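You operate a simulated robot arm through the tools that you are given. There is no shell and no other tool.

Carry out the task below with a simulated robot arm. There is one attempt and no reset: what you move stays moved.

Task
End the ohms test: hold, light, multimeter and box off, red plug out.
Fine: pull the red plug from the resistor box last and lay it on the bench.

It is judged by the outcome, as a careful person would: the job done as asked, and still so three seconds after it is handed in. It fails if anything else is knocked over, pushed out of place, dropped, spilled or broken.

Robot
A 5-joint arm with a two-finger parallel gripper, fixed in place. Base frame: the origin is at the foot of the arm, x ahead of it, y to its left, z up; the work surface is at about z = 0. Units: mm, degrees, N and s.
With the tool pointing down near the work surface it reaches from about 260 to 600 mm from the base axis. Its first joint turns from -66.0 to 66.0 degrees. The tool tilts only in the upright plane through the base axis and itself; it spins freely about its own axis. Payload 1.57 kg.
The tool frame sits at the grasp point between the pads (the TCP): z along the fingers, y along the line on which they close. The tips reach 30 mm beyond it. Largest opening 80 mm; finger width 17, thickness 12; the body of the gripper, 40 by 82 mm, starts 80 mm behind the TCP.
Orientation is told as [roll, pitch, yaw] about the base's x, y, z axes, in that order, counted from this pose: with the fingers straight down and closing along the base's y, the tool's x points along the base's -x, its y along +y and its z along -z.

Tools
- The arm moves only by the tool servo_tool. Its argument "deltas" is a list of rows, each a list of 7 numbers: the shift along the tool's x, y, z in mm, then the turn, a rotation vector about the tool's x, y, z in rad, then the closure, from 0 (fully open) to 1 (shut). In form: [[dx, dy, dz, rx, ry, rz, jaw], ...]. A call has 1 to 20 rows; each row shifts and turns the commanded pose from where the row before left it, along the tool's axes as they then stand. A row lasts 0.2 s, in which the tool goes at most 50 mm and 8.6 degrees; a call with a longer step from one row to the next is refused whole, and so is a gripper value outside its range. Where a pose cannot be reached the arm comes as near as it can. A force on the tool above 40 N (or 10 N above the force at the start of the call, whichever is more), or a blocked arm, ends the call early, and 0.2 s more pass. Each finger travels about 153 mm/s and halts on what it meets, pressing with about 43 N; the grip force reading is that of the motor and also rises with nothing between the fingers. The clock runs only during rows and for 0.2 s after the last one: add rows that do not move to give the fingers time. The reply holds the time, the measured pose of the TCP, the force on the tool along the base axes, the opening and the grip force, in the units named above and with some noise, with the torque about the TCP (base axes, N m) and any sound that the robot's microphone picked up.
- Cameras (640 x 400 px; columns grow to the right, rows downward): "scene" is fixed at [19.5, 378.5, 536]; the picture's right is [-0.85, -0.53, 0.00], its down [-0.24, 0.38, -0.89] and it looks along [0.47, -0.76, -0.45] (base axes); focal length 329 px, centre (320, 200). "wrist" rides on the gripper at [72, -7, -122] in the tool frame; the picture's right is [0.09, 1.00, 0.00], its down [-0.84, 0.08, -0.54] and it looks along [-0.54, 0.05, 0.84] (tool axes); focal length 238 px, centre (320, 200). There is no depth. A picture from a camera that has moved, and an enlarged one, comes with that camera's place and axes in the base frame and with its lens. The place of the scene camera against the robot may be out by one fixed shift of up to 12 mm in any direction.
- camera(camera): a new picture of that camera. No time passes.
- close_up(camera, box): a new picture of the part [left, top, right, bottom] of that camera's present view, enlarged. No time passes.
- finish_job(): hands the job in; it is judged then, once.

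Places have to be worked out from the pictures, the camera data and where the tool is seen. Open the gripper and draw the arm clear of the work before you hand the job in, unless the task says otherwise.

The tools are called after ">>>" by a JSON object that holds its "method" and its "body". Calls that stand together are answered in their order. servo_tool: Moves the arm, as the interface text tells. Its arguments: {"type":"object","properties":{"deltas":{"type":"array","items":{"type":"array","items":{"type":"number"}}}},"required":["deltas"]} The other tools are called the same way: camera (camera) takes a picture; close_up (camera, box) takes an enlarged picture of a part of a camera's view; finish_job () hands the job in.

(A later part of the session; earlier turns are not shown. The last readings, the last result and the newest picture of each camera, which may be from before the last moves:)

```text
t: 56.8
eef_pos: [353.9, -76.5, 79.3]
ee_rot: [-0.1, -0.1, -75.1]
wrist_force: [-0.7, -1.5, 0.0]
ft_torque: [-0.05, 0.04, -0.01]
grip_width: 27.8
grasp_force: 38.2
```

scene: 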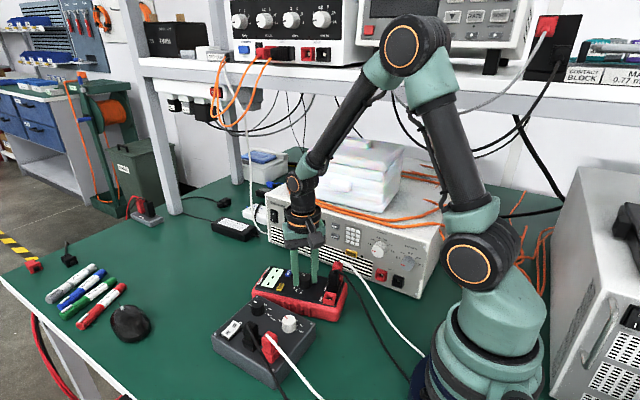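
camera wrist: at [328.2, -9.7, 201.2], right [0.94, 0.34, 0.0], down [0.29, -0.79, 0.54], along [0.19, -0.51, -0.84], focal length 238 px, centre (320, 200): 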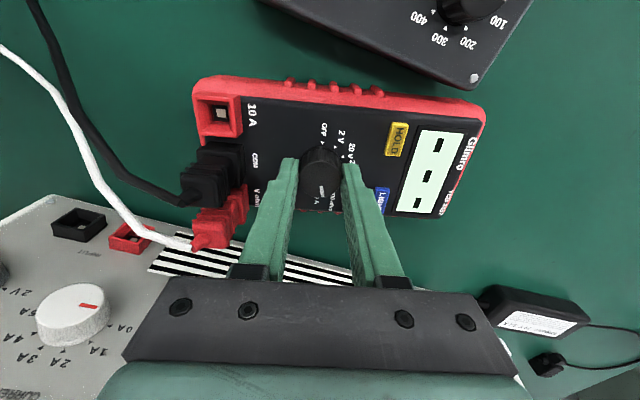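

Gripped with almost no side or vertical load. I turn 14° clockwise in small rows and check whether the body follows.

>>> {"method": "servo_tool", "body": {"deltas": [[0, 0, 0, 0, 0, 0.06, 0.7], [0, 0, 0, 0, 0, 0.06, 0.7], [0, 0, 0, 0, 0, 0.06, 0.7], [0, 0, 0, 0, 0, 0.06, 0.7], [0, 0, 0, 0, 0, 0, 0.7]]}}

>>> {"method": "close_up", "body": {"camera": "wrist", "box": [230, 60, 410, 200]}}

>>> {"method": "close_up", "body": {"camera": "scene", "box": [230, 240, 370, 345]}}

```text
t: 58.0
eef_pos: [353.4, -76.2, 79.1]
ee_rot: [0.0, 0.0, -88.8]
wrist_force: [-0.3, -1.1, -0.1]
ft_torque: [-0.02, 0.03, 0.02]
grip_width: 27.6
grasp_force: 38.0
```

```text
2.86 times, centred on (320, 130) of wrist
camera zoom: at [344.8, -6.0, 200.9], right [0.99, 0.11, 0.0], down [0.09, -0.84, 0.54], along [0.06, -0.54, -0.84], focal length 681 px, centre (320, 400)
```

zoom: 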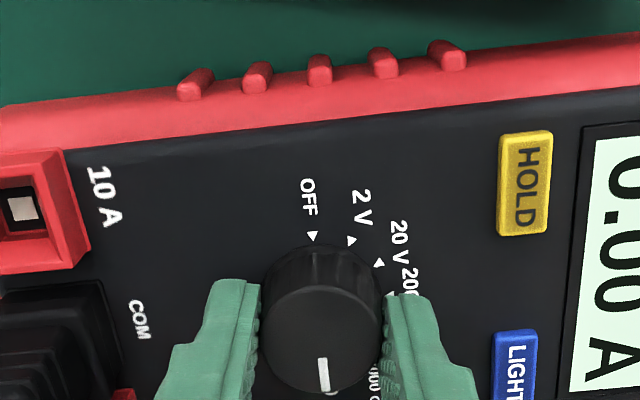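

```text
3.81 times, centred on (300, 292) of scene
camera zoom: at [19.5, 378.4, 536.0], right [-0.85, -0.53, 0.0], down [-0.24, 0.38, -0.89], along [0.47, -0.76, -0.45], focal length 1255 px, centre (396, -152)
```

zoom: 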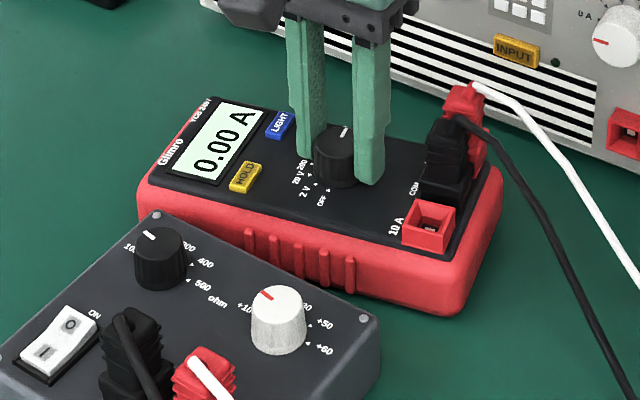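

The body has come back only about 2° so far; the rest wound the dial slightly past its 10 A mark. I continue clockwise another 12° and watch.

>>> {"method": "servo_tool", "body": {"deltas": [[0, 0, 0, 0, 0, 0.06, 0.7], [0, 0, 0, 0, 0, 0.06, 0.7], [0, 0, 0, 0, 0, 0.06, 0.7], [0, 0, 0, 0, 0, 0.03, 0.7], [0, 0, 0, 0, 0, 0, 0.7]]}}

>>> {"method": "close_up", "body": {"camera": "wrist", "box": [230, 60, 410, 200]}}

>>> {"method": "close_up", "body": {"camera": "scene", "box": [230, 240, 370, 345]}}

```text
t: 59.2
eef_pos: [353.4, -76.7, 77.8]
ee_rot: [-0.1, 0.0, -100.9]
wrist_force: [-0.5, 0.8, -0.1]
ft_torque: [0.04, 0.0, 0.07]
grip_width: 27.9
grasp_force: 38.0
```

```text
2.86 times, centred on (320, 130) of wrist
camera zoom: at [360.2, -6.2, 200.9], right [1.0, -0.1, 0.0], down [-0.08, -0.84, 0.54], along [-0.05, -0.54, -0.84], focal length 681 px, centre (320, 400)
```

zoom: 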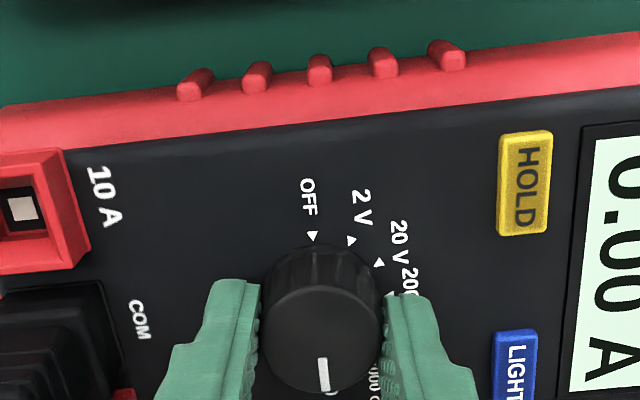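

```text
3.81 times, centred on (300, 292) of scene
camera zoom: at [19.5, 378.4, 536.0], right [-0.85, -0.53, 0.0], down [-0.24, 0.38, -0.89], along [0.47, -0.76, -0.45], focal length 1255 px, centre (396, -152)
```

zoom: 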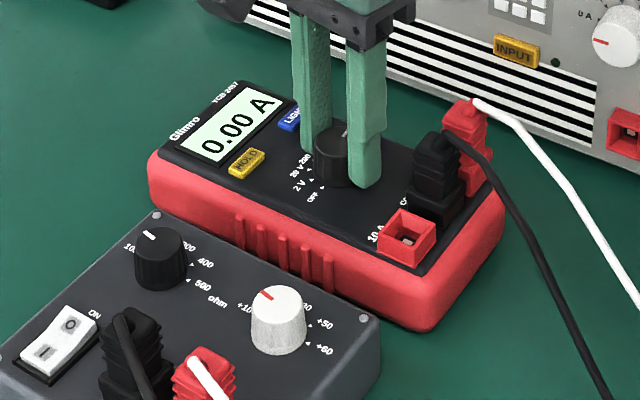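

The wrist view now turned rigidly with the knob: the body is back at its original angle (OFF direction 89.7°, was about 89.5°). Before turning the dial the other way I load the knob downward, so the meter's friction holds it, in small steps while watching the force.

>>> {"method": "servo_tool", "body": {"deltas": [[0, 0, 0, 0, 0, 0, 0.8], [0, 0, 0.7, 0, 0, 0, 0.8], [0, 0, 0.7, 0, 0, 0, 0.8], [0, 0, 0, 0, 0, 0, 0.8]]}}

```text
t: 60.3
eef_pos: [353.5, -77.4, 78.8]
ee_rot: [-0.1, 0.1, -100.7]
wrist_force: [-1.1, -0.2, 4.3]
ft_torque: [-0.01, 0.0, 0.05]
grip_width: 27.3
grasp_force: 37.4
stopped in row 4: the force on the tool passed its limit at 41 N (the readings are from after the stop); the commanded pose is now the measured one
```

The arm is stiffer than I thought: 1.4 mm already exceeded 40 N, and it relaxed to 4 N. I reload with much smaller steps.

>>> {"method": "servo_tool", "body": {"deltas": [[0, 0, 0.3, 0, 0, 0, 0.8], [0, 0, 0, 0, 0, 0, 0.8]]}}

>>> {"method": "servo_tool", "body": {"deltas": [[0, 0, 0.3, 0, 0, 0, 0.8], [0, 0, 0, 0, 0, 0, 0.8]]}}

```text
t: 60.9
eef_pos: [353.5, -77.1, 79.6]
ee_rot: [-0.1, 0.0, -100.8]
wrist_force: [-2.5, 7.7, 16.6]
ft_torque: [0.3, 0.09, 0.02]
grip_width: 27.8
grasp_force: 38.1
```

```text
t: 61.5
eef_pos: [353.6, -76.7, 79.4]
ee_rot: [0.1, 0.0, -100.7]
wrist_force: [-1.8, 16.3, 22.8]
ft_torque: [0.59, 0.08, 0.05]
grip_width: 27.6
grasp_force: 38.0
```

Vertical load is 23 N, but there is also 16 N sideways along y. I ease the tool in +y (its +x axis here) in small steps to relieve that.

>>> {"method": "servo_tool", "body": {"deltas": [[0.4, 0, 0, 0, 0, 0, 0.8], [0, 0, 0, 0, 0, 0, 0.8]]}}

>>> {"method": "servo_tool", "body": {"deltas": [[0.4, 0, 0, 0, 0, 0, 0.8], [0, 0, 0, 0, 0, 0, 0.8]]}}

```text
t: 62.1
eef_pos: [353.7, -75.5, 79.5]
ee_rot: [0.1, 0.0, -100.7]
wrist_force: [-5.7, 6.2, 30.9]
ft_torque: [0.2, 0.17, 0.15]
grip_width: 27.7
grasp_force: 37.8
```

```text
t: 62.7
eef_pos: [353.3, -77.0, 78.4]
ee_rot: [0.0, 0.0, -100.9]
wrist_force: [-10.3, -6.8, 35.7]
ft_torque: [-0.18, 0.34, 0.12]
grip_width: 27.8
grasp_force: 38.4
```

Now 36 N down with (-10,-7) sideways; I back off slightly on each to get near 25–30 N straight down.

>>> {"method": "servo_tool", "body": {"deltas": [[-0.2, -0.4, -0.2, 0, 0, 0, 0.8], [0, 0, 0, 0, 0, 0, 0.8]]}}

```text
t: 63.3
eef_pos: [353.3, -77.6, 79.1]
ee_rot: [0.1, 0.0, -100.9]
wrist_force: [-4.4, -10.0, 21.5]
ft_torque: [-0.28, 0.13, 0.05]
grip_width: 27.6
grasp_force: 37.8
```

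Sideways force is now mostly -10 N in y, so I shift a bit more that way and add a touch of down load.

>>> {"method": "servo_tool", "body": {"deltas": [[-0.25, 0, 0.1, 0, 0, 0, 0.8], [0, 0, 0, 0, 0, 0, 0.8]]}}

```text
t: 63.9
eef_pos: [353.4, -75.4, 78.5]
ee_rot: [0.0, 0.0, -100.8]
wrist_force: [-2.0, -15.3, 10.1]
ft_torque: [-0.79, 0.04, -0.01]
grip_width: 27.5
grasp_force: 37.6
```

The readings drift between calls, so I hold still for a second to see where the load settles before turning anything.

>>> {"method": "servo_tool", "body": {"deltas": [[0, 0, 0, 0, 0, 0, 0.8], [0, 0, 0, 0, 0, 0, 0.8], [0, 0, 0, 0, 0, 0, 0.8], [0, 0, 0, 0, 0, 0, 0.8], [0, 0, 0, 0, 0, 0, 0.8]]}}

>>> {"method": "close_up", "body": {"camera": "scene", "box": [230, 240, 370, 345]}}

>>> {"method": "close_up", "body": {"camera": "wrist", "box": [230, 60, 410, 200]}}

```text
t: 65.1
eef_pos: [354.1, -75.9, 78.6]
ee_rot: [0.0, 0.1, -100.8]
wrist_force: [1.4, -0.4, 0.4]
ft_torque: [0.07, -0.43, 0.0]
grip_width: 27.6
grasp_force: 38.0
```

```text
3.81 times, centred on (300, 292) of scene
camera zoom: at [19.5, 378.5, 536.0], right [-0.85, -0.53, 0.0], down [-0.24, 0.38, -0.89], along [0.47, -0.76, -0.45], focal length 1255 px, centre (396, -152)
```

zoom: 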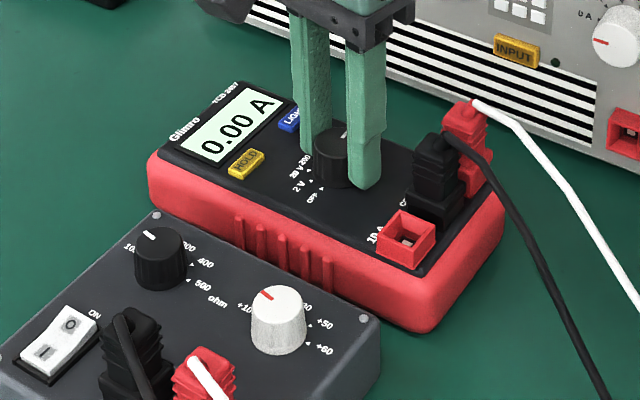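

```text
2.86 times, centred on (320, 130) of wrist
camera zoom: at [360.0, -5.5, 200.8], right [1.0, -0.1, 0.0], down [-0.08, -0.84, 0.54], along [-0.05, -0.54, -0.84], focal length 681 px, centre (320, 400)
```

zoom: 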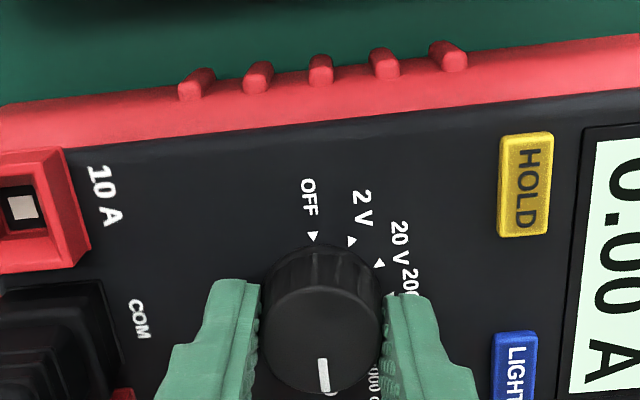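

The pinch slides down the knob over a second or so, so the load fades unless I keep feeding it. I'll release, regrip a few millimetres higher, and then turn while feeding slowly downward so that the body stays loaded during the turn.

>>> {"method": "servo_tool", "body": {"deltas": [[0, 0, 0, 0, 0, 0, 0.66], [0, 0, 0, 0, 0, 0, 0.63], [0, 0, 0, 0, 0, 0, 0.6], [0, 0, 0, 0, 0, 0, 0.5], [0, 0, -2, 0, 0, 0, 0.5], [0, 0, 0, 0, 0, 0, 0.5]]}}

>>> {"method": "close_up", "body": {"camera": "wrist", "box": [230, 60, 410, 200]}}

>>> {"method": "close_up", "body": {"camera": "scene", "box": [230, 240, 370, 345]}}

```text
t: 66.5
eef_pos: [353.4, -75.9, 79.6]
ee_rot: [0.0, 0.0, -100.8]
wrist_force: [0.4, -0.1, -0.4]
ft_torque: [0.02, -0.03, 0.04]
grip_width: 40.2
grasp_force: 0.0
```

```text
2.86 times, centred on (320, 130) of wrist
camera zoom: at [360.4, -6.0, 202.1], right [1.0, -0.1, 0.0], down [-0.08, -0.84, 0.54], along [-0.05, -0.54, -0.84], focal length 681 px, centre (320, 400)
```

zoom: 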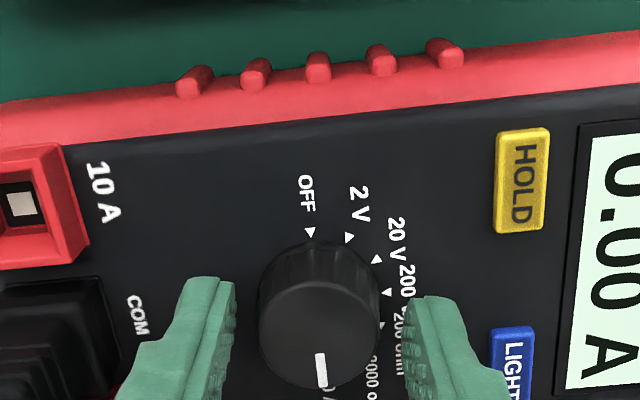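

```text
3.81 times, centred on (300, 292) of scene
camera zoom: at [19.5, 378.5, 536.0], right [-0.85, -0.53, 0.0], down [-0.24, 0.38, -0.89], along [0.47, -0.76, -0.45], focal length 1255 px, centre (396, -152)
```

zoom: 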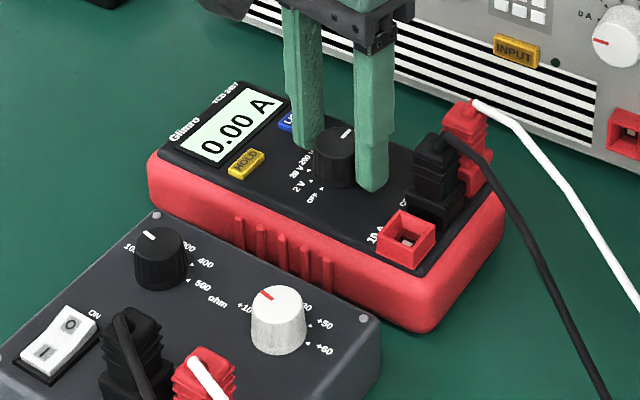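

The body is still aligned. I zoom on the knob to read where the pointer now sits relative to the 10 A mark.

>>> {"method": "close_up", "body": {"camera": "wrist", "box": [290, 100, 360, 150]}}

>>> {"method": "close_up", "body": {"camera": "wrist", "box": [290, 90, 360, 230]}}

>>> {"method": "close_up", "body": {"camera": "scene", "box": [285, 260, 345, 300]}}

```text
8.00 times, centred on (325, 125) of wrist
camera zoom: at [360.4, -6.0, 202.1], right [1.0, -0.1, 0.0], down [-0.08, -0.84, 0.54], along [-0.05, -0.54, -0.84], focal length 1907 px, centre (280, 800)
```

zoom: 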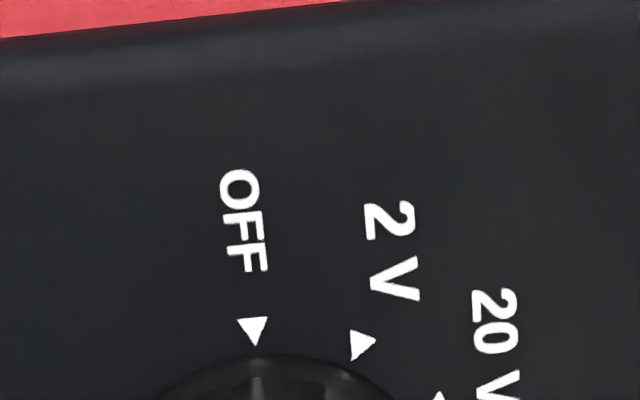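

```text
2.86 times, centred on (325, 160) of wrist
camera zoom: at [360.4, -6.0, 202.1], right [1.0, -0.1, 0.0], down [-0.08, -0.84, 0.54], along [-0.05, -0.54, -0.84], focal length 681 px, centre (306, 314)
```

zoom: 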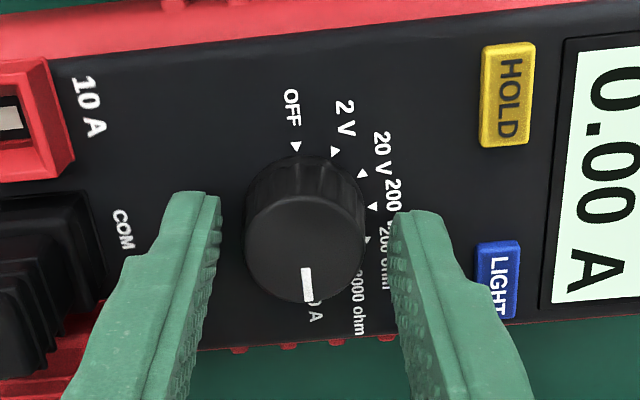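

```text
10.00 times, centred on (315, 280) of scene
camera zoom: at [19.5, 378.5, 536.0], right [-0.85, -0.53, 0.0], down [-0.24, 0.38, -0.89], along [0.47, -0.76, -0.45], focal length 3293 px, centre (370, -600)
```

zoom: 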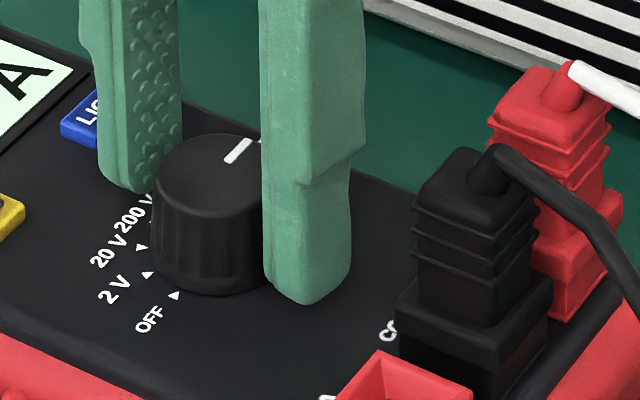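

The pointer is exactly at the 10 A end, and it stays where it's left (friction, not springy detents). I centre by 0.5 mm, raise 2 mm and regrip for the 180° counter-clockwise turn.

>>> {"method": "servo_tool", "body": {"deltas": [[0.5, 0, -2, 0, 0, 0, 0.55], [0, 0, 0, 0, 0, 0, 0.62], [0, 0, 0, 0, 0, 0, 0.64], [0, 0, 0, 0, 0, 0, 0.66], [0, 0, 0, 0, 0, 0, 0.68], [0, 0, 0, 0, 0, 0, 0.72], [0, 0, 0, 0, 0, 0, 0.72]]}}

```text
t: 68.1
eef_pos: [353.9, -75.1, 82.0]
ee_rot: [0.1, 0.0, -100.8]
wrist_force: [2.3, 1.2, 0.6]
ft_torque: [0.02, -0.08, 0.0]
grip_width: 27.4
grasp_force: 38.2
```

Gripped cleanly with little load. I preload 0.5 mm down and turn 12° counter-clockwise while feeding slightly down, then check the load and the body.

>>> {"method": "servo_tool", "body": {"deltas": [[0, 0, 0.4, 0, 0, 0, 0.75], [0, 0, 0.15, 0, 0, -0.07, 0.75], [0, 0, 0.15, 0, 0, -0.07, 0.75], [0, 0, 0.15, 0, 0, -0.07, 0.75]]}}

>>> {"method": "close_up", "body": {"camera": "wrist", "box": [230, 60, 410, 200]}}

>>> {"method": "close_up", "body": {"camera": "scene", "box": [230, 240, 370, 345]}}

```text
t: 69.1
eef_pos: [354.4, -74.8, 81.1]
ee_rot: [0.0, 0.0, -88.8]
wrist_force: [-8.5, 10.7, 32.4]
ft_torque: [0.4, 0.25, 0.02]
grip_width: 27.3
grasp_force: 37.8
```

```text
2.86 times, centred on (320, 130) of wrist
camera zoom: at [345.0, -5.2, 204.3], right [0.99, 0.12, 0.0], down [0.1, -0.83, 0.54], along [0.06, -0.54, -0.84], focal length 681 px, centre (320, 400)
```

zoom: 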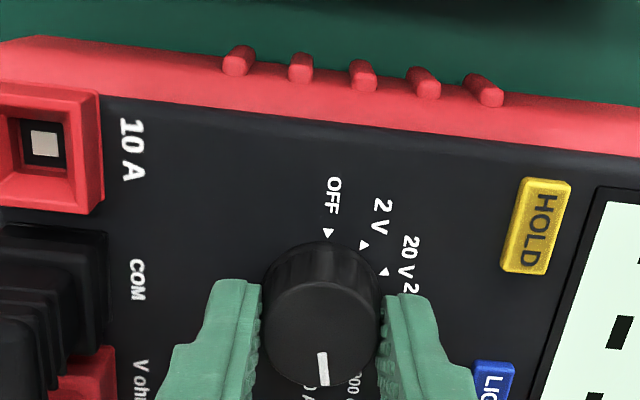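

```text
3.81 times, centred on (300, 292) of scene
camera zoom: at [19.4, 378.5, 536.0], right [-0.85, -0.53, 0.0], down [-0.24, 0.38, -0.89], along [0.47, -0.76, -0.45], focal length 1255 px, centre (396, -152)
```

zoom: 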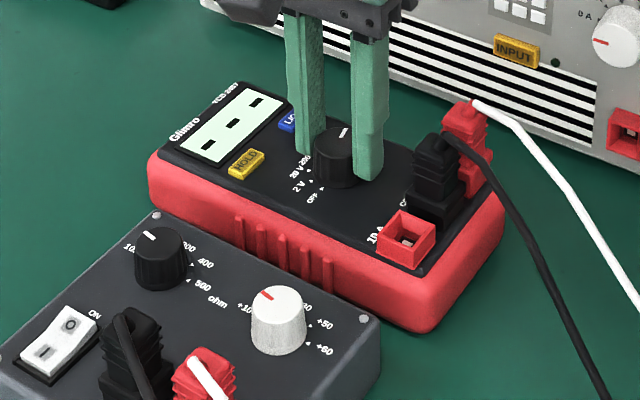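

The body stays put and the dial has turned 12° (display "---" between positions). I continue counter-clockwise with a smaller feed, since the load is 32 N.

>>> {"method": "servo_tool", "body": {"deltas": [[0, 0, 0, 0, 0, -0.09, 0.75], [0, 0, 0.05, 0, 0, -0.09, 0.75], [0, 0, 0.1, 0, 0, -0.09, 0.75], [0, 0, 0.1, 0, 0, -0.09, 0.75], [0, 0, 0.1, 0, 0, -0.09, 0.75]]}}

>>> {"method": "close_up", "body": {"camera": "scene", "box": [230, 240, 370, 345]}}

```text
t: 70.3
eef_pos: [353.8, -76.2, 81.7]
ee_rot: [0.1, 0.0, -62.7]
wrist_force: [-3.7, 17.5, 33.7]
ft_torque: [0.47, 0.1, -0.01]
grip_width: 27.2
grasp_force: 37.5
```

```text
3.81 times, centred on (300, 292) of scene
camera zoom: at [19.4, 378.5, 536.0], right [-0.85, -0.53, 0.0], down [-0.24, 0.38, -0.89], along [0.47, -0.76, -0.45], focal length 1255 px, centre (396, -152)
```

zoom: 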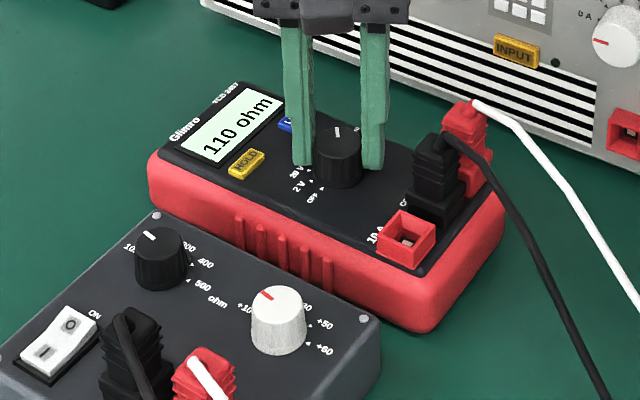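

It works: the dial is at 2000 ohm again with the body unmoved. I relieve some of the 17 N side force with a 0.3 mm shift in +y while continuing the turn.

>>> {"method": "servo_tool", "body": {"deltas": [[0.27, 0.14, -0.1, 0, 0, -0.09, 0.75], [0, 0, 0, 0, 0, -0.09, 0.75], [0, 0, 0.05, 0, 0, -0.09, 0.75], [0, 0, 0.05, 0, 0, -0.09, 0.75], [0, 0, 0.05, 0, 0, -0.09, 0.75]]}}

>>> {"method": "close_up", "body": {"camera": "scene", "box": [230, 240, 370, 345]}}

```text
t: 71.5
eef_pos: [355.4, -75.6, 81.5]
ee_rot: [0.2, -0.1, -37.1]
wrist_force: [4.1, 17.5, 28.5]
ft_torque: [0.29, -0.63, -0.06]
grip_width: 27.0
grasp_force: 37.9
```

```text
3.81 times, centred on (300, 292) of scene
camera zoom: at [19.4, 378.5, 536.0], right [-0.85, -0.53, 0.0], down [-0.24, 0.38, -0.89], along [0.47, -0.76, -0.45], focal length 1255 px, centre (396, -152)
```

zoom: 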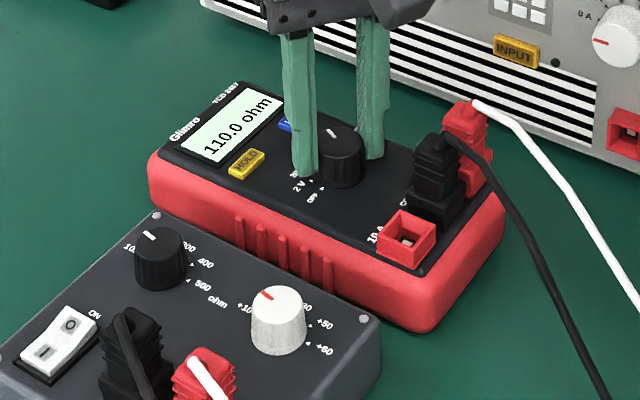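

Now it shows 110.0 ohm (200 ohm range) with the body still in place. I continue, again easing slightly in +y.

>>> {"method": "servo_tool", "body": {"deltas": [[0.21, 0.28, -0.05, 0, 0, -0.09, 0.75], [0, 0, 0, 0, 0, -0.09, 0.75], [0, 0, 0.05, 0, 0, -0.09, 0.75], [0, 0, 0.05, 0, 0, -0.09, 0.75], [0, 0, 0.05, 0, 0, -0.09, 0.75]]}}

>>> {"method": "close_up", "body": {"camera": "scene", "box": [230, 240, 370, 345]}}

```text
t: 72.7
eef_pos: [354.0, -76.3, 81.4]
ee_rot: [0.1, -0.1, -11.4]
wrist_force: [2.4, 7.4, 35.7]
ft_torque: [0.2, -0.02, -0.04]
grip_width: 27.3
grasp_force: 38.0
```

```text
3.81 times, centred on (300, 292) of scene
camera zoom: at [19.4, 378.5, 536.0], right [-0.85, -0.53, 0.0], down [-0.24, 0.38, -0.89], along [0.47, -0.76, -0.45], focal length 1255 px, centre (396, -152)
```

zoom: 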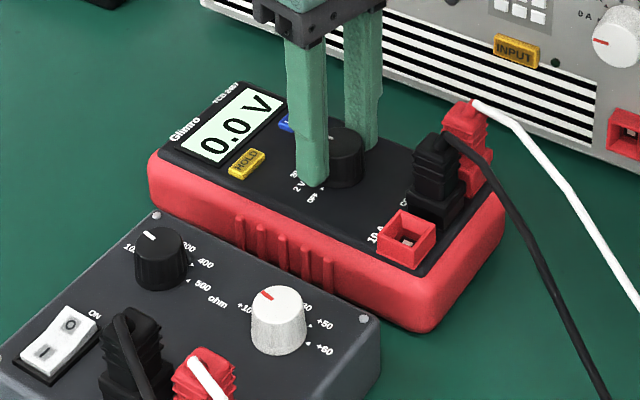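

The dial is at the middle (0.0 V, 200 V range), body steady. I continue the second half with no extra feed at first, as the load is 36 N.

>>> {"method": "servo_tool", "body": {"deltas": [[0, 0, -0.1, 0, 0, -0.09, 0.75], [0, 0, 0, 0, 0, -0.09, 0.75], [0, 0, 0.03, 0, 0, -0.09, 0.75], [0, 0, 0.05, 0, 0, -0.09, 0.75], [0, 0, 0.05, 0, 0, -0.09, 0.75]]}}

>>> {"method": "close_up", "body": {"camera": "scene", "box": [230, 240, 370, 345]}}

```text
t: 73.9
eef_pos: [355.6, -75.4, 81.5]
ee_rot: [0.0, -0.1, 14.5]
wrist_force: [0.8, 7.0, 36.8]
ft_torque: [0.17, 0.21, 0.0]
grip_width: 27.3
grasp_force: 37.8
```

```text
3.81 times, centred on (300, 292) of scene
camera zoom: at [19.4, 378.5, 536.0], right [-0.85, -0.53, 0.0], down [-0.24, 0.38, -0.89], along [0.47, -0.76, -0.45], focal length 1255 px, centre (396, -152)
```

zoom: 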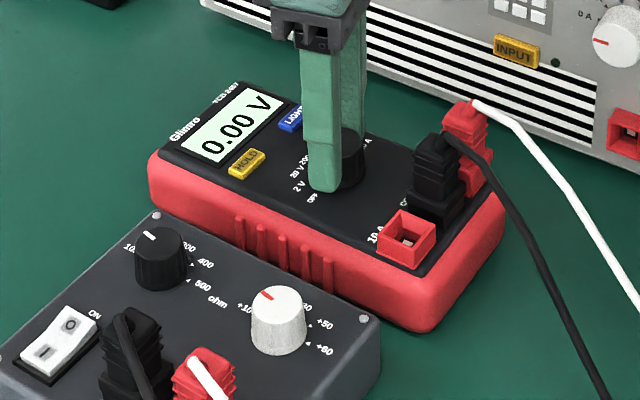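

Now on the 20 V range with the body still in place. I carry on with the next 26°.

>>> {"method": "servo_tool", "body": {"deltas": [[0, 0, -0.1, 0, 0, -0.09, 0.75], [0, 0, 0, 0, 0, -0.09, 0.75], [0, 0, 0.03, 0, 0, -0.09, 0.75], [0, 0, 0.05, 0, 0, -0.09, 0.75], [0, 0, 0.05, 0, 0, -0.09, 0.75]]}}

>>> {"method": "close_up", "body": {"camera": "scene", "box": [230, 240, 370, 345]}}

>>> {"method": "camera", "body": {"camera": "scene"}}

```text
t: 75.1
eef_pos: [354.2, -75.2, 81.8]
ee_rot: [0.0, 0.0, 40.5]
wrist_force: [10.9, 19.6, 17.8]
ft_torque: [0.87, -0.67, -0.01]
grip_width: 27.4
grasp_force: 37.9
```

```text
3.81 times, centred on (300, 292) of scene
camera zoom: at [19.4, 378.5, 536.0], right [-0.85, -0.53, 0.0], down [-0.24, 0.38, -0.89], along [0.47, -0.76, -0.45], focal length 1255 px, centre (396, -152)
```

zoom: 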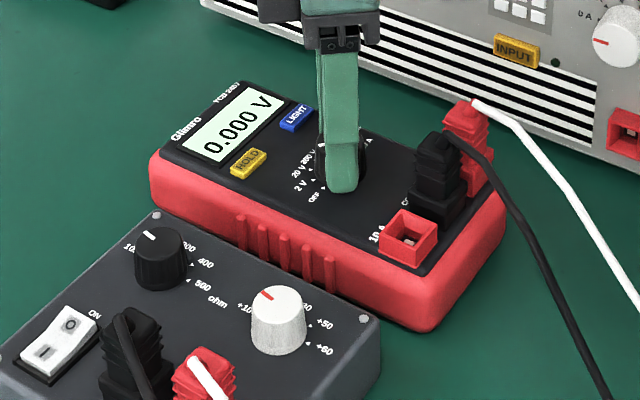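

```text
taken
```

scene: 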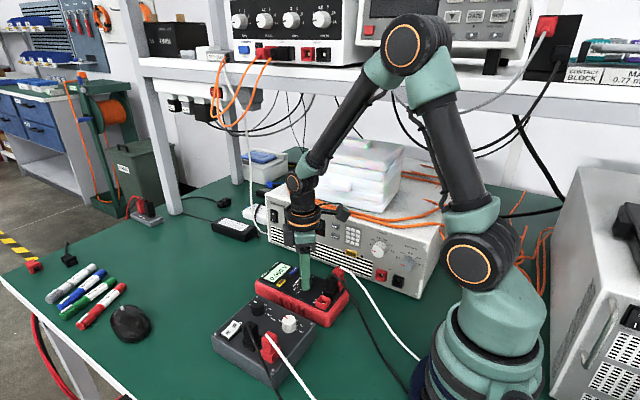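

The dial reads the 2 V range (about 141° of the turn done), but the side force has grown to 22 N against 18 N down. I pause the turn and ease the tool toward +x/+y to relieve it.

>>> {"method": "servo_tool", "body": {"deltas": [[-0.24, 0.09, 0, 0, 0, 0, 0.75], [-0.24, 0.09, 0, 0, 0, 0, 0.75], [0, 0, 0, 0, 0, 0, 0.75]]}}

```text
t: 75.9
eef_pos: [353.1, -75.0, 80.9]
ee_rot: [0.2, 0.1, 40.2]
wrist_force: [5.9, 10.3, 17.2]
ft_torque: [0.36, -0.25, 0.01]
grip_width: 27.4
grasp_force: 38.0
```

Better: 12 N sideways, 17 N down. I add a little more of both corrections and continue the turn toward OFF.

>>> {"method": "servo_tool", "body": {"deltas": [[-0.15, 0.08, 0.15, 0, 0, 0, 0.75], [0, 0, 0.1, 0, 0, -0.08, 0.75], [0, 0, 0.1, 0, 0, -0.08, 0.75], [0, 0, 0.1, 0, 0, -0.08, 0.75]]}}

>>> {"method": "close_up", "body": {"camera": "scene", "box": [230, 240, 370, 345]}}

```text
t: 76.9
eef_pos: [353.2, -75.4, 81.7]
ee_rot: [0.1, -0.1, 54.0]
wrist_force: [-5.0, 0.9, 38.8]
ft_torque: [0.05, 0.2, 0.01]
grip_width: 27.7
grasp_force: 38.1
```

```text
3.81 times, centred on (300, 292) of scene
camera zoom: at [19.4, 378.5, 536.0], right [-0.85, -0.53, 0.0], down [-0.24, 0.38, -0.89], along [0.47, -0.76, -0.45], focal length 1255 px, centre (396, -152)
```

zoom: 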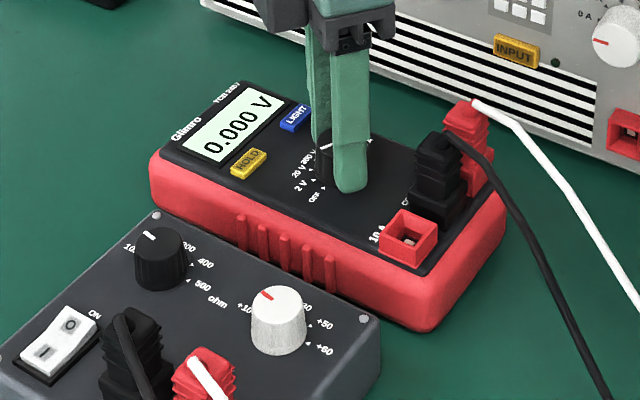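

Dial at about 155°, load 39 N straight down. I reduce the load a little and turn the last 24° to reach OFF, stopping just short of the end stop.

>>> {"method": "servo_tool", "body": {"deltas": [[0, 0, -0.15, 0, 0, -0.07, 0.75], [0, 0, 0, 0, 0, -0.07, 0.75], [0, 0, 0.02, 0, 0, -0.07, 0.75], [0, 0, 0.04, 0, 0, -0.07, 0.75], [0, 0, 0.04, 0, 0, -0.07, 0.75], [0, 0, 0.04, 0, 0, -0.07, 0.75]]}}

>>> {"method": "close_up", "body": {"camera": "scene", "box": [230, 240, 370, 345]}}

>>> {"method": "close_up", "body": {"camera": "wrist", "box": [230, 60, 410, 200]}}

```text
t: 78.3
eef_pos: [353.3, -74.3, 79.4]
ee_rot: [0.0, -0.1, 78.0]
wrist_force: [-3.4, -13.7, 20.7]
ft_torque: [-0.41, 0.18, -0.01]
grip_width: 27.5
grasp_force: 37.6
```

```text
3.81 times, centred on (300, 292) of scene
camera zoom: at [19.5, 378.5, 536.0], right [-0.85, -0.53, 0.0], down [-0.24, 0.38, -0.89], along [0.47, -0.76, -0.45], focal length 1255 px, centre (396, -152)
```

zoom: 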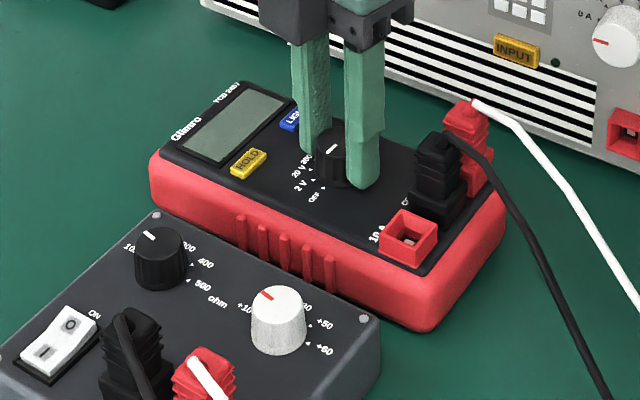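

```text
2.86 times, centred on (320, 130) of wrist
camera zoom: at [344.4, -148.0, 202.2], right [-0.99, 0.12, 0.0], down [0.1, 0.83, 0.54], along [0.06, 0.54, -0.84], focal length 681 px, centre (320, 400)
```

zoom: 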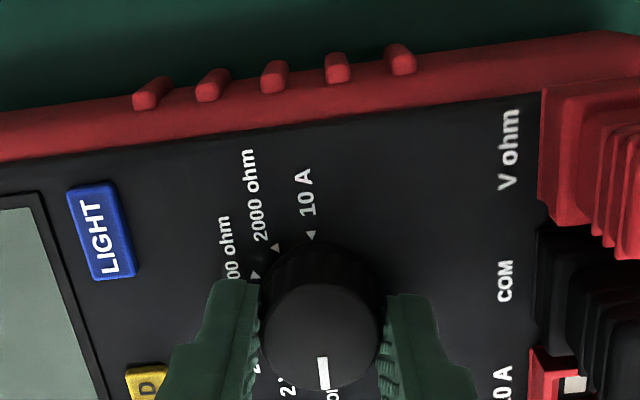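

The display has gone blank and dull: the multimeter is OFF, and the body is within about 1° of its original angle. I let the load relax for a second, then open the jaws gently.

>>> {"method": "servo_tool", "body": {"deltas": [[0, 0, -0.3, 0, 0, 0, 0.75], [0, 0, -0.2, 0, 0, 0, 0.75], [0, 0, 0, 0, 0, 0, 0.75], [0, 0, 0, 0, 0, 0, 0.75], [0, 0, 0, 0, 0, 0, 0.75]]}}

>>> {"method": "servo_tool", "body": {"deltas": [[0, 0, 0, 0, 0, 0, 0.67], [0, 0, 0, 0, 0, 0, 0.64], [0, 0, 0, 0, 0, 0, 0.61], [0, 0, 0, 0, 0, 0, 0.55], [0, 0, 0, 0, 0, 0, 0.45], [0, 0, 0, 0, 0, 0, 0.45]]}}

>>> {"method": "close_up", "body": {"camera": "scene", "box": [230, 240, 370, 345]}}

>>> {"method": "close_up", "body": {"camera": "wrist", "box": [230, 60, 410, 200]}}

```text
t: 79.5
eef_pos: [353.1, -74.4, 79.8]
ee_rot: [0.2, 0.0, 78.1]
wrist_force: [2.2, 2.5, 0.0]
ft_torque: [0.01, -0.14, 0.01]
grip_width: 27.6
grasp_force: 38.0
```

```text
t: 80.9
eef_pos: [353.5, -74.8, 80.7]
ee_rot: [0.0, 0.0, 77.9]
wrist_force: [0.0, 0.7, -1.0]
ft_torque: [-0.01, 0.0, -0.02]
grip_width: 43.9
grasp_force: 0.2
```

```text
3.81 times, centred on (300, 292) of scene
camera zoom: at [19.5, 378.5, 536.0], right [-0.85, -0.53, 0.0], down [-0.24, 0.38, -0.89], along [0.47, -0.76, -0.45], focal length 1255 px, centre (396, -152)
```

zoom: 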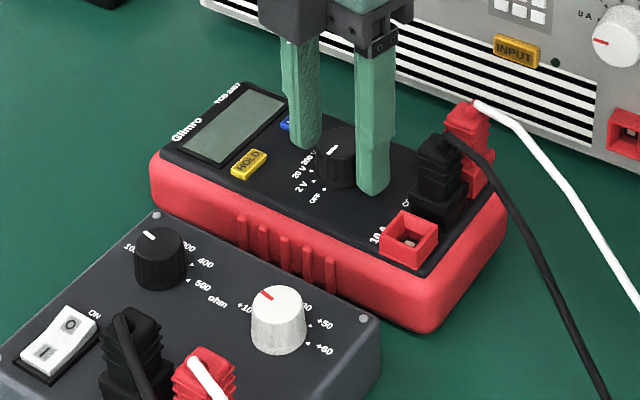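

```text
2.86 times, centred on (320, 130) of wrist
camera zoom: at [344.5, -147.7, 202.7], right [-0.99, 0.12, 0.0], down [0.1, 0.83, 0.54], along [0.06, 0.54, -0.84], focal length 681 px, centre (320, 400)
```

zoom: 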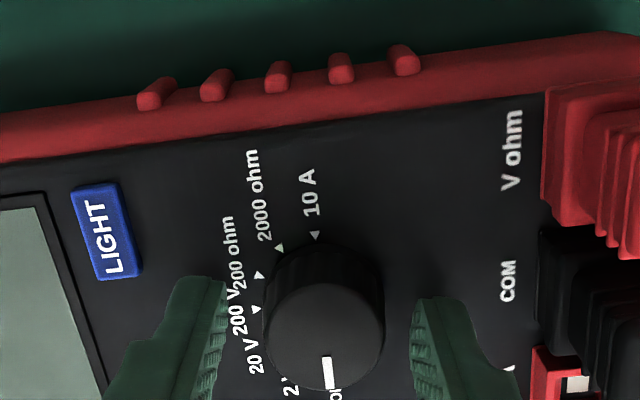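

The dial rests at OFF with the display dark and the meter in place. I lift clear, turn the gripper back to yaw 0 and take the reference view to compare the meter's position with the original.

>>> {"method": "servo_tool", "body": {"deltas": [[0, 0, -8, 0, 0, 0, 0.45], [0, 0, -15, 0, 0, 0, 0.45], [0, 0, -20, 0, 0, 0, 0.45], [0, 0, -20, 0, 0, 0, 0.45], [0, 0, -20, 0, 0, 0.136, 0.45], [0, 0, -20, 0, 0, 0.136, 0.45], [0, 0, -20, 0, 0, 0.136, 0.45], [0, 0, -15, 0, 0, 0.136, 0.45], [0, 0, 0, 0, 0, 0.136, 0.45], [0, 0, 0, 0, 0, 0.136, 0.3], [0, 0, 0, 0, 0, 0.136, 0], [0, 0, 0, 0, 0, 0.136, 0], [0, 0, 0, 0, 0, 0.136, 0], [0, 0, 0, 0, 0, 0.136, 0], [0, 0, 0, 0, 0, 0, 0]]}}

>>> {"method": "camera", "body": {"camera": "wrist"}}

>>> {"method": "close_up", "body": {"camera": "scene", "box": [200, 250, 360, 350]}}

```text
t: 84.1
eef_pos: [353.1, -74.5, 219.7]
ee_rot: [0.1, 0.0, 0.1]
wrist_force: [-0.9, 0.0, 0.7]
ft_torque: [0.01, 0.01, -0.01]
grip_width: 79.9
grasp_force: 0.0
```

```text
taken
camera wrist: at [281.7, -82.8, 341.0], right [-0.09, 1.0, 0.0], down [0.84, 0.08, 0.54], along [0.54, 0.05, -0.84], focal length 238 px, centre (320, 200)
```

wrist: 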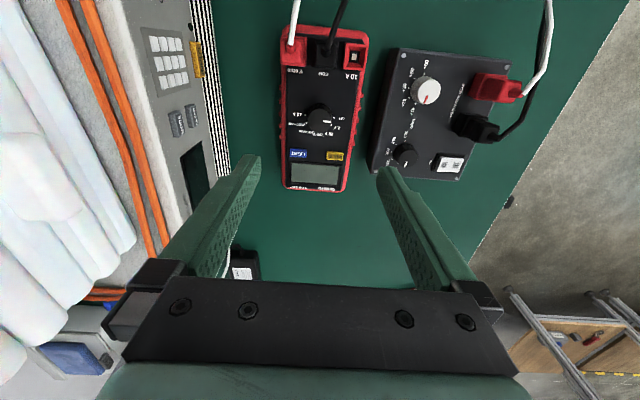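

```text
4.00 times, centred on (280, 300) of scene
camera zoom: at [19.5, 378.5, 536.0], right [-0.85, -0.53, 0.0], down [-0.24, 0.38, -0.89], along [0.47, -0.76, -0.45], focal length 1317 px, centre (480, -200)
```

zoom: 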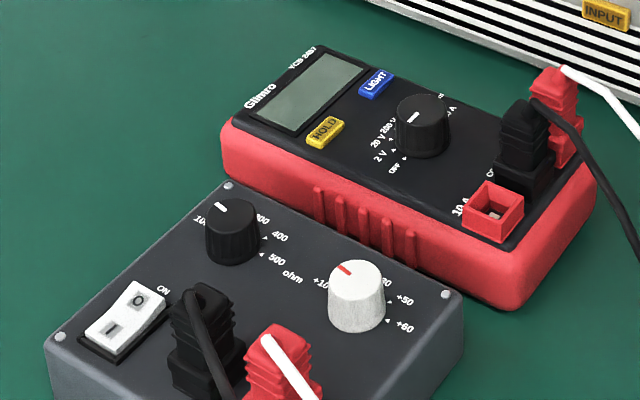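

The meter sits where it did originally (features match the first close-up within about 2 px of the 4x view) and the box hasn't moved. Next is the box switch: I zoom in to locate its O end.

>>> {"method": "close_up", "body": {"camera": "wrist", "box": [420, 130, 480, 190]}}

>>> {"method": "close_up", "body": {"camera": "wrist", "box": [360, 40, 530, 190]}}

```text
6.67 times, centred on (450, 160) of wrist
camera zoom: at [281.7, -82.8, 341.0], right [-0.09, 1.0, 0.0], down [0.84, 0.08, 0.54], along [0.54, 0.05, -0.84], focal length 1589 px, centre (-547, 467)
```

zoom: 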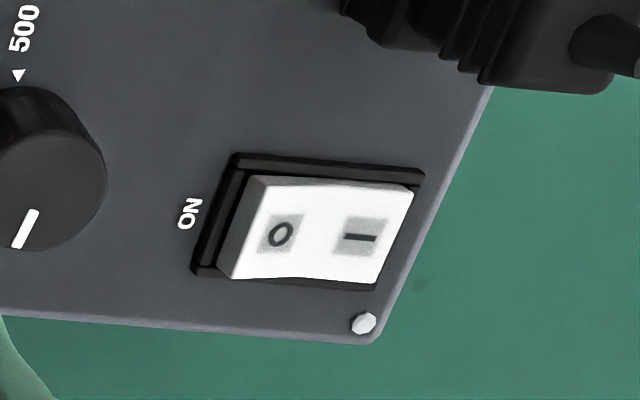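

```text
2.67 times, centred on (445, 115) of wrist
camera zoom: at [281.7, -82.8, 341.0], right [-0.09, 1.0, 0.0], down [0.84, 0.08, 0.54], along [0.54, 0.05, -0.84], focal length 636 px, centre (-13, 427)
```

zoom: 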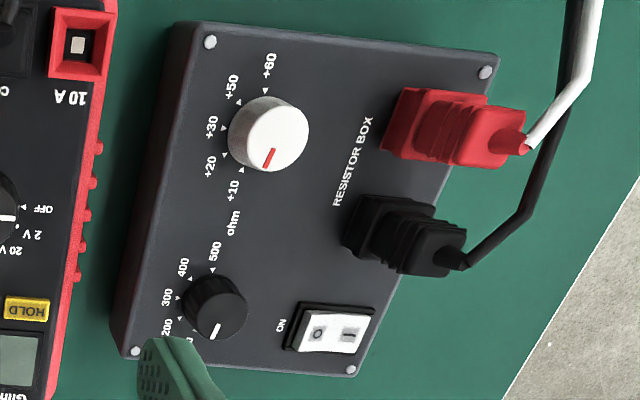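

The O pad triangulates to about (398, 93.5, 53) in tool coordinates. To press only that half I'll use one finger (12 mm thick) with the jaws 60 mm apart, aiming about 3 mm outboard of the O. I move above it at a safe height.

>>> {"method": "servo_tool", "body": {"deltas": [[-7.5, 33.5, 0, 0, 0, 0, 0.25], [-7.5, 33.5, 0, 0, 0, 0, 0.25], [-7.5, 33.5, 0, 0, 0, 0, 0.25], [-7.5, 33.5, 0, 0, 0, 0, 0.25], [-7.5, 33.5, 0, 0, 0, 0, 0.25], [-7.5, 33.5, 0, 0, 0, 0, 0.25], [0, 0, 25, 0, 0, 0, 0.25], [0, 0, 25, 0, 0, 0, 0.25], [0, 0, 25, 0, 0, 0, 0.25], [0, 0, 25, 0, 0, 0, 0.25], [0, 0, 0, 0, 0, 0, 0.25]]}}

>>> {"method": "camera", "body": {"camera": "wrist"}}

>>> {"method": "close_up", "body": {"camera": "wrist", "box": [180, 100, 380, 230]}}

>>> {"method": "close_up", "body": {"camera": "scene", "box": [190, 250, 330, 360]}}

```text
t: 86.5
eef_pos: [397.5, 125.7, 119.6]
ee_rot: [0.0, 0.0, 0.1]
wrist_force: [-0.3, 0.2, -1.0]
ft_torque: [-0.03, -0.01, 0.0]
grip_width: 60.1
grasp_force: 0.2
```

```text
taken
camera wrist: at [325.6, 118.0, 241.1], right [-0.09, 1.0, 0.0], down [0.84, 0.08, 0.54], along [0.54, 0.05, -0.84], focal length 238 px, centre (320, 200)
```

wrist: 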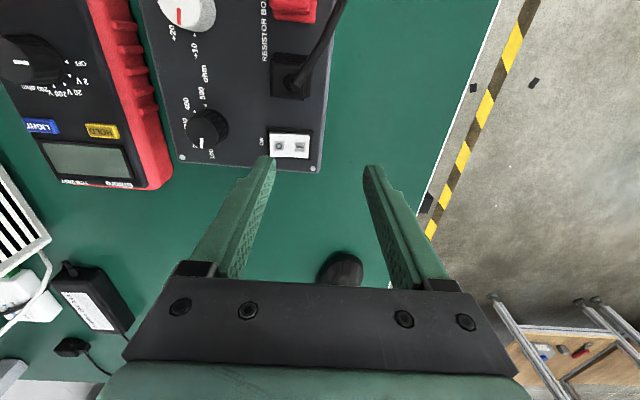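

```text
3.08 times, centred on (280, 165) of wrist
camera zoom: at [325.6, 118.0, 241.1], right [-0.09, 1.0, 0.0], down [0.84, 0.08, 0.54], along [0.54, 0.05, -0.84], focal length 733 px, centre (443, 308)
```

zoom: 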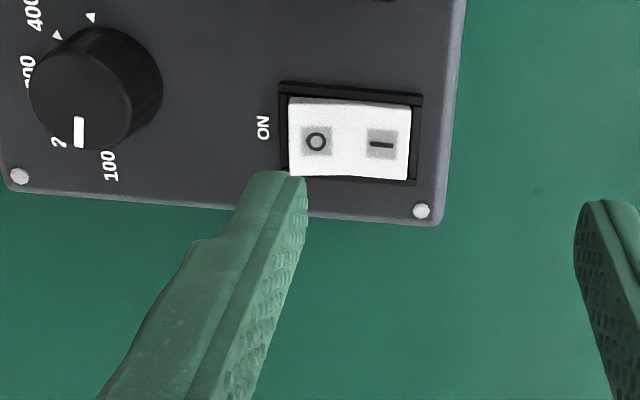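

```text
3.64 times, centred on (260, 305) of scene
camera zoom: at [19.5, 378.5, 536.0], right [-0.85, -0.53, 0.0], down [-0.24, 0.38, -0.89], along [0.47, -0.76, -0.45], focal length 1198 px, centre (538, -182)
```

zoom: 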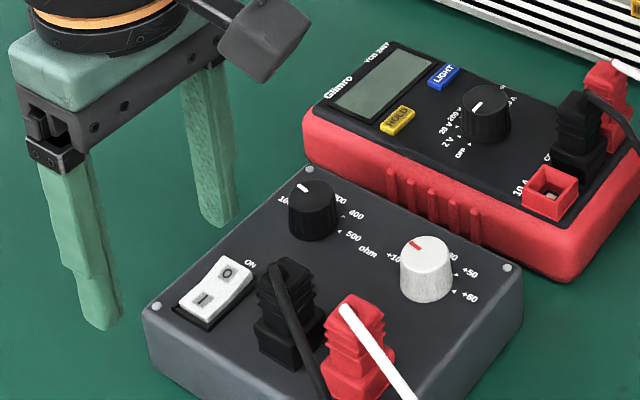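

The finger is aligned: about 2 mm outboard of the O and centred across the rocker, with the other finger over bare bench clear of the box. I lower most of the way, then go in small steps.

>>> {"method": "servo_tool", "body": {"deltas": [[0, 0, 10, 0, 0, 0, 0.25], [0, 0, 10, 0, 0, 0, 0.25], [0, 0, 7, 0, 0, 0, 0.25], [0, 0, 0, 0, 0, 0, 0.25]]}}

>>> {"method": "close_up", "body": {"camera": "wrist", "box": [180, 100, 380, 230]}}

>>> {"method": "close_up", "body": {"camera": "scene", "box": [190, 270, 290, 360]}}

```text
t: 87.5
eef_pos: [399.0, 127.3, 92.2]
ee_rot: [-0.1, -0.1, 0.1]
wrist_force: [0.2, 0.3, 0.0]
ft_torque: [0.0, -0.02, -0.01]
grip_width: 60.0
grasp_force: 0.0
```

```text
3.08 times, centred on (280, 165) of wrist
camera zoom: at [325.8, 118.5, 214.1], right [-0.09, 1.0, 0.0], down [0.84, 0.08, 0.54], along [0.54, 0.05, -0.84], focal length 733 px, centre (443, 308)
```

zoom: 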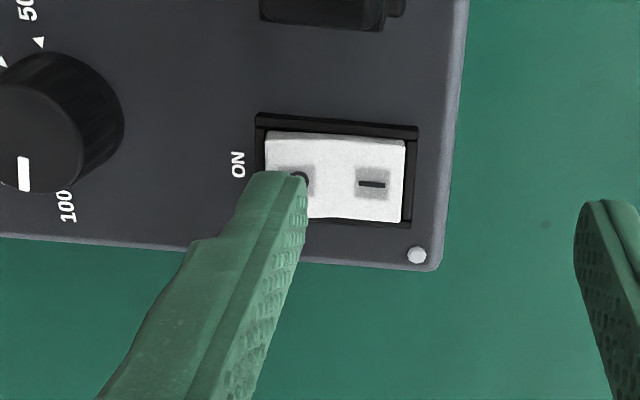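

```text
4.44 times, centred on (240, 315) of scene
camera zoom: at [19.5, 378.5, 536.0], right [-0.85, -0.53, 0.0], down [-0.24, 0.38, -0.89], along [0.47, -0.76, -0.45], focal length 1464 px, centre (676, -311)
```

zoom: 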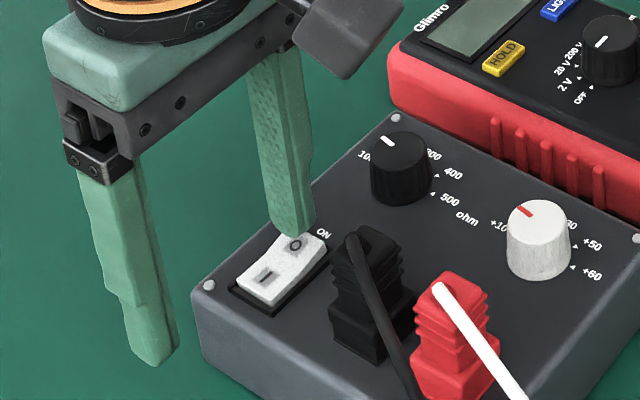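

The finger hovers over the O end. I press down in 1 mm rows, watching the force and listening for the click.

>>> {"method": "servo_tool", "body": {"deltas": [[0, 0, 1.5, 0, 0, 0, 0.25], [0, 0, 1.5, 0, 0, 0, 0.25], [0, 0, 1, 0, 0, 0, 0.25], [0, 0, 1, 0, 0, 0, 0.25], [0, 0, 1, 0, 0, 0, 0.25]]}}

>>> {"method": "servo_tool", "body": {"deltas": [[0, 0, 1, 0, 0, 0, 0.25], [0, 0, 1, 0, 0, 0, 0.25], [0, 0, 1, 0, 0, 0, 0.25]]}}

>>> {"method": "close_up", "body": {"camera": "scene", "box": [190, 270, 290, 360]}}

```text
t: 88.7
eef_pos: [397.5, 126.8, 84.8]
ee_rot: [-0.1, -0.1, 0.2]
wrist_force: [0.0, -1.0, -0.6]
ft_torque: [0.0, -0.01, 0.0]
grip_width: 60.0
grasp_force: 0.0
```

```text
t: 89.5
eef_pos: [397.4, 127.6, 83.2]
ee_rot: [-0.1, -0.1, 0.1]
wrist_force: [-4.7, 0.4, 12.9]
ft_torque: [-0.43, 0.11, -0.08]
grip_width: 60.3
grasp_force: 0.4
```

```text
4.44 times, centred on (240, 315) of scene
camera zoom: at [19.5, 378.4, 536.0], right [-0.85, -0.53, 0.0], down [-0.24, 0.38, -0.89], along [0.47, -0.76, -0.45], focal length 1464 px, centre (676, -311)
```

zoom: 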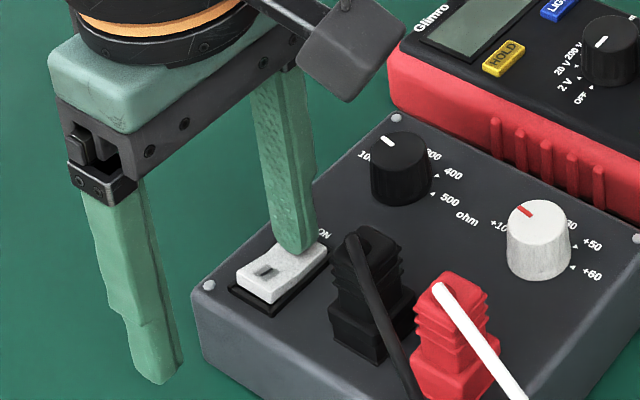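

Contact made (13 N) and no click yet. I press on in half-millimetre rows.

>>> {"method": "servo_tool", "body": {"deltas": [[0, 0, 0.5, 0, 0, 0, 0.25], [0, 0, 0.5, 0, 0, 0, 0.25]]}}

>>> {"method": "close_up", "body": {"camera": "scene", "box": [190, 270, 290, 360]}}

```text
t: 90.1
eef_pos: [397.2, 127.7, 84.2]
ee_rot: [0.0, 0.0, 0.1]
wrist_force: [-12.0, -0.3, 32.2]
ft_torque: [-0.95, 0.33, -0.34]
grip_width: 59.9
grasp_force: 0.1
```

```text
4.44 times, centred on (240, 315) of scene
camera zoom: at [19.4, 378.4, 536.0], right [-0.85, -0.53, 0.0], down [-0.24, 0.38, -0.89], along [0.47, -0.76, -0.45], focal length 1464 px, centre (676, -311)
```

zoom: 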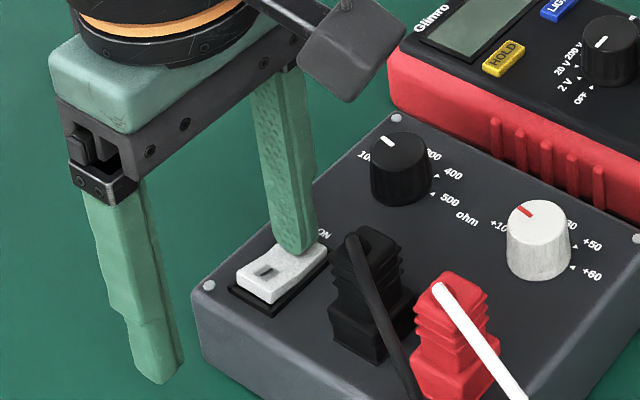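

32 N and the rocker hasn't flipped. I zoom in to see where the finger is bearing before pushing any harder.

>>> {"method": "close_up", "body": {"camera": "scene", "box": [220, 310, 270, 345]}}

>>> {"method": "close_up", "body": {"camera": "wrist", "box": [230, 130, 330, 200]}}

```text
11.43 times, centred on (245, 328) of scene
camera zoom: at [19.4, 378.4, 536.0], right [-0.85, -0.53, 0.0], down [-0.24, 0.38, -0.89], along [0.47, -0.76, -0.45], focal length 3764 px, centre (1177, -1257)
```

zoom: 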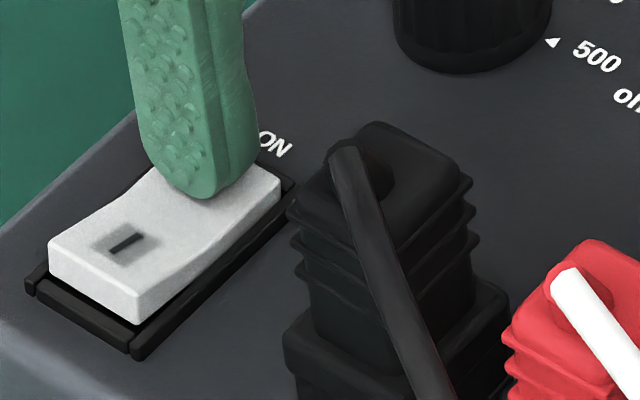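

```text
5.71 times, centred on (280, 165) of wrist
camera zoom: at [325.3, 118.6, 204.9], right [-0.09, 1.0, 0.0], down [0.84, 0.08, 0.54], along [0.54, 0.05, -0.84], focal length 1362 px, centre (549, 400)
```

zoom: 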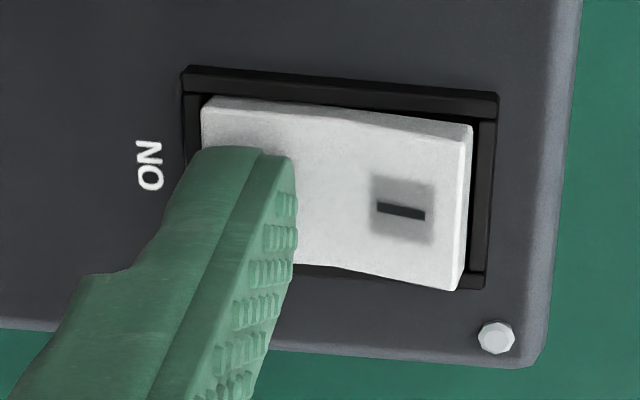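

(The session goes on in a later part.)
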